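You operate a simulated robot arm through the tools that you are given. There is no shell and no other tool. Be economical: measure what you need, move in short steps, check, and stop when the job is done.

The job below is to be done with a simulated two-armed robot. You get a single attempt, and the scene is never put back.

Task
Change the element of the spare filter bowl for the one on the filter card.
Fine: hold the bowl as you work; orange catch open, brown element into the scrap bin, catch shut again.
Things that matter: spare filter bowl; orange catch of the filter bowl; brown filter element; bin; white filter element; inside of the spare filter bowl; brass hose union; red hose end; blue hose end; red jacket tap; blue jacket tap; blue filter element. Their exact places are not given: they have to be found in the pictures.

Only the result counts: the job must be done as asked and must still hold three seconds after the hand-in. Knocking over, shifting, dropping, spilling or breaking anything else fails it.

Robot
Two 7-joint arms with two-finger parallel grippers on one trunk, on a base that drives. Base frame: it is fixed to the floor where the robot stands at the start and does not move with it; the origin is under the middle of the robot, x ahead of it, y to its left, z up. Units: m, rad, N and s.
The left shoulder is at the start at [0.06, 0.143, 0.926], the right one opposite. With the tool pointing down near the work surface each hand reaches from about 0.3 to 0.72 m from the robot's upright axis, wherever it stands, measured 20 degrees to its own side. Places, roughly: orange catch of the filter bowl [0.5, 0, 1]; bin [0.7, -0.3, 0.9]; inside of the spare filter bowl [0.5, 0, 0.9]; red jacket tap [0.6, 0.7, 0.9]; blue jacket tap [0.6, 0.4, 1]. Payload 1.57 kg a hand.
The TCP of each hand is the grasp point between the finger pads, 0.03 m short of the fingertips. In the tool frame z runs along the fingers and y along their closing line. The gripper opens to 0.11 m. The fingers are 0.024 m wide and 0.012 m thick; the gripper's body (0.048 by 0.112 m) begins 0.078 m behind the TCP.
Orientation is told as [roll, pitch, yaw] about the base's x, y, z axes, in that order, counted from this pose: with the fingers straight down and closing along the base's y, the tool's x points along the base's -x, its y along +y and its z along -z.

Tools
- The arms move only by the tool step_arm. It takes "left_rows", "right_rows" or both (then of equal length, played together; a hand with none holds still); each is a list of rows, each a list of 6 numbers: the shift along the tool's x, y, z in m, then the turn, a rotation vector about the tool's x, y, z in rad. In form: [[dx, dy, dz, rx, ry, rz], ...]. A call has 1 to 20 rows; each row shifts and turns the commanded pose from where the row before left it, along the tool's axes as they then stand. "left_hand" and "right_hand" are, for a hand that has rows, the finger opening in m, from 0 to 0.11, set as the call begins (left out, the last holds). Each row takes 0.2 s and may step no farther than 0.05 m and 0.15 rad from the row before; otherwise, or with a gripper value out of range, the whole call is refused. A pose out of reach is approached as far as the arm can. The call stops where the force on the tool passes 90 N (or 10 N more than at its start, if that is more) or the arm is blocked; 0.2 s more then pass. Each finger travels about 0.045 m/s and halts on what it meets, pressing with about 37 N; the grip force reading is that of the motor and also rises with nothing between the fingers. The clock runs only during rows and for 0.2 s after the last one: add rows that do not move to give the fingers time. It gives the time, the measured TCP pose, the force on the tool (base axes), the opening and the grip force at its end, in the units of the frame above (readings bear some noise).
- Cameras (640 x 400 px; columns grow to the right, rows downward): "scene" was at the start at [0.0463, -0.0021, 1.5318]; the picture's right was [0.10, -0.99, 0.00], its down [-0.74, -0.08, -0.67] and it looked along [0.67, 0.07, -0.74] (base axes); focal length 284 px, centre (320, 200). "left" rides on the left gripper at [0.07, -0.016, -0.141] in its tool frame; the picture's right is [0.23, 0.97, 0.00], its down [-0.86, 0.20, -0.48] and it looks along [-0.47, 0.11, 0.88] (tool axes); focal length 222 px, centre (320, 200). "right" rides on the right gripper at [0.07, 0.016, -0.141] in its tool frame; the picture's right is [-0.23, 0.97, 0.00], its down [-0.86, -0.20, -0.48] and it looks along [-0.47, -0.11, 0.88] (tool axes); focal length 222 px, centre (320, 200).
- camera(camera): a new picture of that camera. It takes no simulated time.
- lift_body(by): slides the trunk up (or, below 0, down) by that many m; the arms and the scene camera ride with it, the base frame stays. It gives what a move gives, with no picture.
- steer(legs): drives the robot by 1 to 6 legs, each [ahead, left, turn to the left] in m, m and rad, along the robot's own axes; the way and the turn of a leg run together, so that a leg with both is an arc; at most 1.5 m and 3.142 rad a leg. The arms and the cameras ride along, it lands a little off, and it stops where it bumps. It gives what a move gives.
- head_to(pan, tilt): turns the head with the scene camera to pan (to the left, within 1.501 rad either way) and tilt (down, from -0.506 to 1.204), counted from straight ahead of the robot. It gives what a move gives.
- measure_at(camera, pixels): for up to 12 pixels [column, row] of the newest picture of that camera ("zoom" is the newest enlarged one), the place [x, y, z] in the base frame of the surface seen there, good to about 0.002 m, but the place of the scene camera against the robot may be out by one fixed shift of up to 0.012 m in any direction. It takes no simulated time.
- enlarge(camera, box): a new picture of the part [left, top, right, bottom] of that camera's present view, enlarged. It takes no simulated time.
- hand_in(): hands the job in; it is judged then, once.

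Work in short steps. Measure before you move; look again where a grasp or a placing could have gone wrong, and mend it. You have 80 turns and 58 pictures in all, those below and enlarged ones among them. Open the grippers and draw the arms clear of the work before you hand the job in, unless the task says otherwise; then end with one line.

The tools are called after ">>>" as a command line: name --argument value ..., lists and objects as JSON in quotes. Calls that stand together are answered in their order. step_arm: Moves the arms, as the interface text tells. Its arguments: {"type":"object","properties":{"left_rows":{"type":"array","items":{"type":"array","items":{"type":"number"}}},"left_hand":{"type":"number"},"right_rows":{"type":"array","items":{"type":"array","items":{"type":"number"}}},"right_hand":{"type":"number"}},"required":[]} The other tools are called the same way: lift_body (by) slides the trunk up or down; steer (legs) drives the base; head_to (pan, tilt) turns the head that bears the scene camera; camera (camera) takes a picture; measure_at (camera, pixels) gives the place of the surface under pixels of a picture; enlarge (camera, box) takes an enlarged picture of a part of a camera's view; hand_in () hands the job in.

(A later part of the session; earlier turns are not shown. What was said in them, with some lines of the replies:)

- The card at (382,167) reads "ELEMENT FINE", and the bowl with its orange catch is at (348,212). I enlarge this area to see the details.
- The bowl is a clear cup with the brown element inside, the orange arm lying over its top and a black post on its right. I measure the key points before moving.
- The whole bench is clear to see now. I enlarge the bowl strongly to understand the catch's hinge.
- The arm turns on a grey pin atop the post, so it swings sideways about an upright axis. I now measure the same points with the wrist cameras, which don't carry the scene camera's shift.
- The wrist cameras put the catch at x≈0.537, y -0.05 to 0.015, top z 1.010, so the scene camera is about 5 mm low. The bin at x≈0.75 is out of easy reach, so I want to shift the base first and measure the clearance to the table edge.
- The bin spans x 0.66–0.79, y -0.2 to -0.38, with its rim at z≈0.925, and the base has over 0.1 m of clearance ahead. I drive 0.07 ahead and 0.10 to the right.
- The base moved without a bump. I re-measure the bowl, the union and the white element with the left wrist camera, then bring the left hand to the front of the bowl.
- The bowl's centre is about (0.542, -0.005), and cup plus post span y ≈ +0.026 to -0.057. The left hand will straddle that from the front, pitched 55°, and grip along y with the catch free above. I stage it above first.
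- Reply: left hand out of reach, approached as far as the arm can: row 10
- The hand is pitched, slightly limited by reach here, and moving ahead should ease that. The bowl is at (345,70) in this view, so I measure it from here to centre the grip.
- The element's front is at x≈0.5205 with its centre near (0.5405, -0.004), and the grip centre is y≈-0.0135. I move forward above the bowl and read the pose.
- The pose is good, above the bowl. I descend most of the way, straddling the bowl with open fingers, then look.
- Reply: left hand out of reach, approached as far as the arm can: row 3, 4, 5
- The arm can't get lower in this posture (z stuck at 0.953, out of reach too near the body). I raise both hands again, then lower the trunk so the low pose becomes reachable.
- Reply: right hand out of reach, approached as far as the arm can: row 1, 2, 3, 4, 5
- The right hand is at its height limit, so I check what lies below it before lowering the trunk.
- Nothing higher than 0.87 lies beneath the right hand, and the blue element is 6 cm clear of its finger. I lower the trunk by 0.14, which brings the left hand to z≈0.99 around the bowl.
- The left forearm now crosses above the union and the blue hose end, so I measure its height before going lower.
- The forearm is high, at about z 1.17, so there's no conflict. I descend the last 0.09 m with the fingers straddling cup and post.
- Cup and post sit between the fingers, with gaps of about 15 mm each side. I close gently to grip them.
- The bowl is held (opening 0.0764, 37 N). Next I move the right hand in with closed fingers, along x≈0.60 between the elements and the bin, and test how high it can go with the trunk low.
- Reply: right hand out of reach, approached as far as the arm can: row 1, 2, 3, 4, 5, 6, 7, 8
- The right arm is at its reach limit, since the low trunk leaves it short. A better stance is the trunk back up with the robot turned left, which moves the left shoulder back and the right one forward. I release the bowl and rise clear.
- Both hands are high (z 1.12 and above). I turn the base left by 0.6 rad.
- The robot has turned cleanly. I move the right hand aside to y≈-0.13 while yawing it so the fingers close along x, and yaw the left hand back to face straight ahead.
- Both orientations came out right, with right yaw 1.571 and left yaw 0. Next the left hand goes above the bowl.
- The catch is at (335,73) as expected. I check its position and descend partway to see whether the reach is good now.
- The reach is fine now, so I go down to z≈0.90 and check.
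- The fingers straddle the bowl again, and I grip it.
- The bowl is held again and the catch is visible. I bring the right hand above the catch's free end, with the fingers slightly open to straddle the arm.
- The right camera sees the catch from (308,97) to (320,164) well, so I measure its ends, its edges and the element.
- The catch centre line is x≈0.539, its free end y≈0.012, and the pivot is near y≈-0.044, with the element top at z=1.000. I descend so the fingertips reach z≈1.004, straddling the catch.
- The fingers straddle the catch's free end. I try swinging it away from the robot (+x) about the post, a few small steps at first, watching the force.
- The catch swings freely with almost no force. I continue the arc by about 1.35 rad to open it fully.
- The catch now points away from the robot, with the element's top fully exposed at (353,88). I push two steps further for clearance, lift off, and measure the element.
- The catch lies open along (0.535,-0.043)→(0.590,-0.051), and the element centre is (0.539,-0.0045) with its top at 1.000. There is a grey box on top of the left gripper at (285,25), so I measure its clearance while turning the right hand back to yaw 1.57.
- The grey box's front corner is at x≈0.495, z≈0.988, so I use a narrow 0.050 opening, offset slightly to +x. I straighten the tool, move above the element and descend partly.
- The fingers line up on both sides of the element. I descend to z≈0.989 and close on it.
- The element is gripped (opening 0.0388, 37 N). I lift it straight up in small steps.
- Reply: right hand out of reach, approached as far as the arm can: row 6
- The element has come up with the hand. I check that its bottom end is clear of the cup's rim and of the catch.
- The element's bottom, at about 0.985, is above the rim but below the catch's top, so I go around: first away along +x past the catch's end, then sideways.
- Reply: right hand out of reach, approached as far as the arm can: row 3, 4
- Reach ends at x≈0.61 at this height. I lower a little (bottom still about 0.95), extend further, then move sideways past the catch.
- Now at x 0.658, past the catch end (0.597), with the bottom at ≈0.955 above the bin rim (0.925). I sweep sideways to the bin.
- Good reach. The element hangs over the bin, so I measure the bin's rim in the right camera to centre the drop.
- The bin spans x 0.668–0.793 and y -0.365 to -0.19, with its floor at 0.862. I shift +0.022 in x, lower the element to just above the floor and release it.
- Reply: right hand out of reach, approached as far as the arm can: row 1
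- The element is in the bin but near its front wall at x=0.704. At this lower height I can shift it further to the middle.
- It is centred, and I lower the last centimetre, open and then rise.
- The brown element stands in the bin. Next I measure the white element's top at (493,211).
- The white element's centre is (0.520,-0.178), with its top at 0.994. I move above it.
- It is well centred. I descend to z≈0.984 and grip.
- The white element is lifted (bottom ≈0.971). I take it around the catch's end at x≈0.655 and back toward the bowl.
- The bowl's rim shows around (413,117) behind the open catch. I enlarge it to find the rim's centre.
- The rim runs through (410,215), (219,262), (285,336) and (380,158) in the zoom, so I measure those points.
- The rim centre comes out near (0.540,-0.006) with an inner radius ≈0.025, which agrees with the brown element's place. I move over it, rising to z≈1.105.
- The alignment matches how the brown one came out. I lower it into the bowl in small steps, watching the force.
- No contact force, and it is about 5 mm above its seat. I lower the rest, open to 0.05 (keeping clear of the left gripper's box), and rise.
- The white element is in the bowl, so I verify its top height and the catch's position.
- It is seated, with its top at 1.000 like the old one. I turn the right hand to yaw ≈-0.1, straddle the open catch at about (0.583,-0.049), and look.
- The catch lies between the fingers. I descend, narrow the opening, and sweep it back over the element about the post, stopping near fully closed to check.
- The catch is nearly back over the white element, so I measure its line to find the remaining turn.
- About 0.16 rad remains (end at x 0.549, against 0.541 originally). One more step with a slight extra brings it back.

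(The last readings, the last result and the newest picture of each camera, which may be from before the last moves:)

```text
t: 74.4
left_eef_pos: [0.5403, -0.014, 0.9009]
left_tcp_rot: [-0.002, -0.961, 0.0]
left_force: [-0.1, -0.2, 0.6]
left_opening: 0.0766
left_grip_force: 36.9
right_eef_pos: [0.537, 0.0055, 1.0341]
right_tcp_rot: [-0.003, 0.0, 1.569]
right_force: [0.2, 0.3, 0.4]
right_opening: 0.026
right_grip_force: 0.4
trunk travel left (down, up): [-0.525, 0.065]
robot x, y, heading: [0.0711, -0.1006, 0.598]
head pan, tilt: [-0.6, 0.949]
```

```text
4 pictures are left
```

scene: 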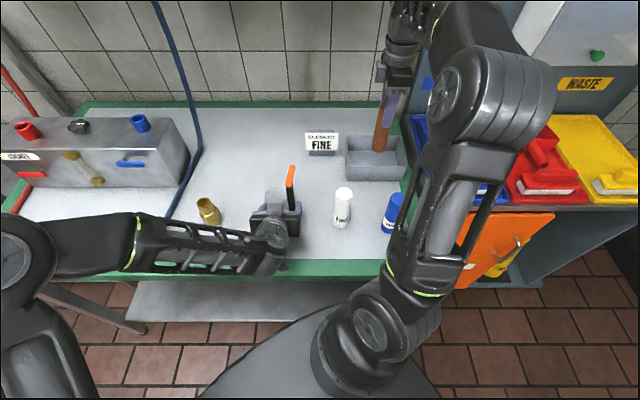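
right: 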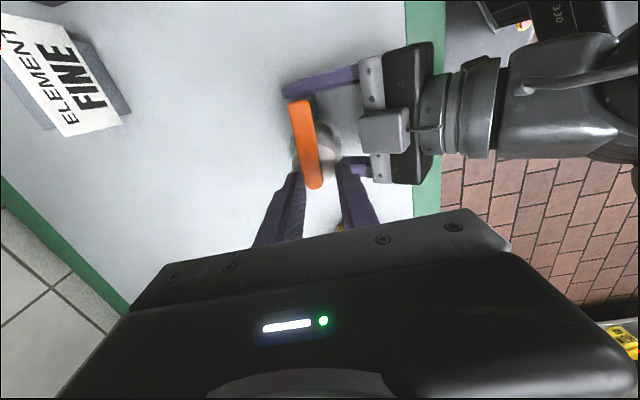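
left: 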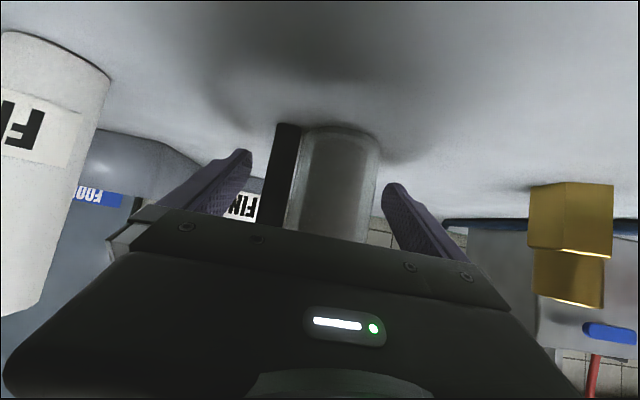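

>>> measure_at --camera "right" --pixels '[[299, 104], [307, 145], [316, 183], [301, 145], [313, 145]]'

```text
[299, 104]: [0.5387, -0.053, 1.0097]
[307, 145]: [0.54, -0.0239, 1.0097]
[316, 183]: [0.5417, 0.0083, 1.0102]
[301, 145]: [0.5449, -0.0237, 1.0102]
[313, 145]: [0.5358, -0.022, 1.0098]
```

The catch is back at its original line within a millimetre. I back the pushing finger off 2 mm, lift the right hand away to the side, and then open the left hand.

>>> step_arm --right_rows '[[0, -0.003, 0, 0, 0, 0], [0, 0, -0.02, 0, 0, 0], [0, 0, -0.025, 0, 0, 0], [0, 0, -0.02, 0, 0, 0], [0.04, -0.01, 0, 0, 0, 0], [0.04, -0.01, 0, 0, 0, 0], [0.04, -0.01, 0, 0, 0, 0], [0.04, -0.01, 0, 0, 0, 0], [0.03, -0.01, 0, 0, 0, 0], [0, 0, 0, 0, 0, 0]]'

>>> step_arm --left_rows '[[0, 0, 0, 0, 0, 0], [0, 0, 0, 0, 0, 0], [0, 0, 0, 0, 0, 0], [0, 0, 0, 0, 0, 0], [0, 0, 0, 0, 0, 0]]' --left_hand 0.11

>>> step_arm --left_rows '[[-0.02, 0, -0.014, 0, 0, 0], [-0.027, 0, -0.019, 0, 0, 0], [-0.027, 0, -0.019, 0, 0, 0], [-0.027, 0, -0.019, 0, 0, 0], [-0.027, 0, -0.019, 0, 0, 0], [-0.027, 0, -0.019, 0, 0, 0], [-0.008, 0.03, -0.025, 0, 0, 0], [0, 0.03, -0.03, 0, 0, 0], [0, 0.03, -0.03, 0, 0, 0], [0, 0, 0, 0, 0, 0]]'

>>> camera --camera "scene"

```text
t: 76.6
left_eef_pos: [0.5411, -0.0145, 0.9019]
left_tcp_rot: [-0.001, -0.96, 0.002]
left_force: [-0.1, 1.5, 0.3]
left_opening: 0.0763
left_grip_force: 37.5
right_eef_pos: [0.59, -0.1854, 1.1016]
right_tcp_rot: [-0.001, 0.001, 1.569]
right_force: [-0.4, 0.3, 0.1]
right_opening: 0.0261
right_grip_force: 0.1
trunk travel left (down, up): [-0.525, 0.065]
robot x, y, heading: [0.0734, -0.0974, 0.6]
head pan, tilt: [-0.6, 0.949]
```

```text
t: 77.8
left_eef_pos: [0.5399, -0.0144, 0.9013]
left_tcp_rot: [0.0, -0.96, 0.001]
left_force: [0.3, -0.3, 0.4]
left_opening: 0.1099
left_grip_force: 0.1
right_eef_pos: [0.59, -0.1838, 1.1006]
right_tcp_rot: [-0.002, 0.0, 1.57]
right_force: [-0.6, -0.1, 0.3]
right_opening: 0.026
right_grip_force: 0.0
trunk travel left (down, up): [-0.525, 0.065]
robot x, y, heading: [0.0678, -0.0993, 0.603]
head pan, tilt: [-0.6, 0.949]
```

```text
t: 80.0
left_eef_pos: [0.4746, 0.0763, 1.1458]
left_tcp_rot: [-0.001, -0.958, 0.001]
left_force: [0.8, -0.2, 0.0]
left_opening: 0.1099
left_grip_force: 0.1
right_eef_pos: [0.5896, -0.185, 1.1013]
right_tcp_rot: [0.0, -0.001, 1.569]
right_force: [-0.5, 0.5, -0.3]
right_opening: 0.0261
right_grip_force: 0.1
trunk travel left (down, up): [-0.525, 0.065]
robot x, y, heading: [0.0713, -0.0983, 0.602]
head pan, tilt: [-0.6, 0.949]
```

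```text
3 pictures are left
```

scene: 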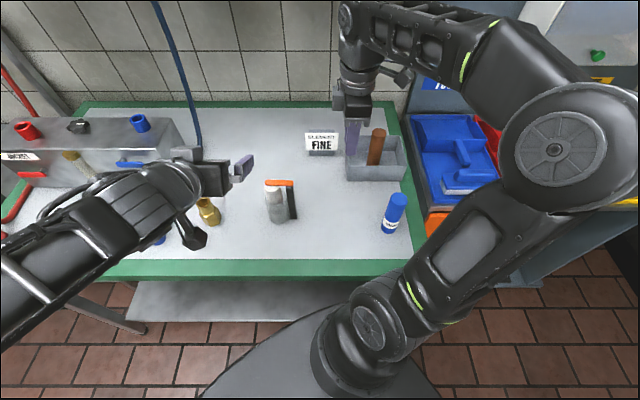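

The hands are clear, the brown element stands in the bin, and the bowl is closed. I take a close look and open the right gripper fully.

>>> step_arm --right_rows '[[0, 0, 0, 0, 0, 0], [0, 0, 0, 0, 0, 0], [0, 0, 0, 0, 0, 0], [0, 0, 0, 0, 0, 0], [0, 0, 0, 0, 0, 0]]' --right_hand 0.1

>>> enlarge --camera "scene" --box '[250, 165, 310, 235]'

```text
t: 81.2
left_eef_pos: [0.475, 0.0771, 1.1465]
left_tcp_rot: [-0.001, -0.959, -0.002]
left_force: [0.0, 1.2, 0.2]
left_opening: 0.1101
left_grip_force: 0.0
right_eef_pos: [0.59, -0.1857, 1.1018]
right_tcp_rot: [-0.003, 0.001, 1.569]
right_force: [-0.2, 0.1, -0.1]
right_opening: 0.0998
right_grip_force: 0.0
trunk travel left (down, up): [-0.525, 0.065]
robot x, y, heading: [0.0675, -0.0972, 0.598]
head pan, tilt: [-0.6, 0.949]
```

```text
5.71 times, centred on (280, 200) of scene
```

zoom: 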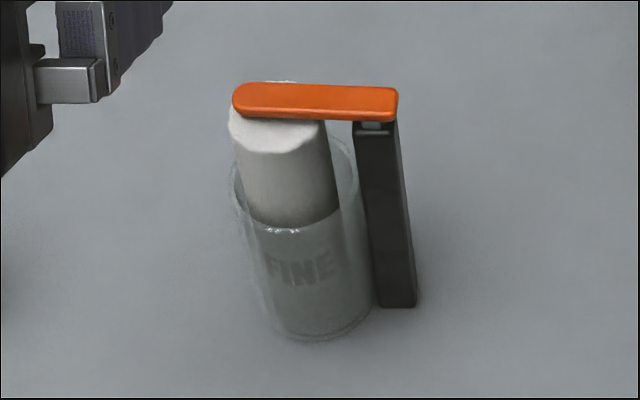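

The white FINE element is seated in the bowl with the orange catch shut over it, and both grippers are open and clear. I hand the job in.

>>> hand_in

```text
The job is handed in.
```

I changed the element: the white FINE element from the filter card is seated in the spare filter bowl, the orange catch is shut over it, and the brown element is standing in the scrap bin. I held the bowl with the left hand throughout. Both grippers were open and clear at the hand-in, and I saw nothing else knocked or moved.
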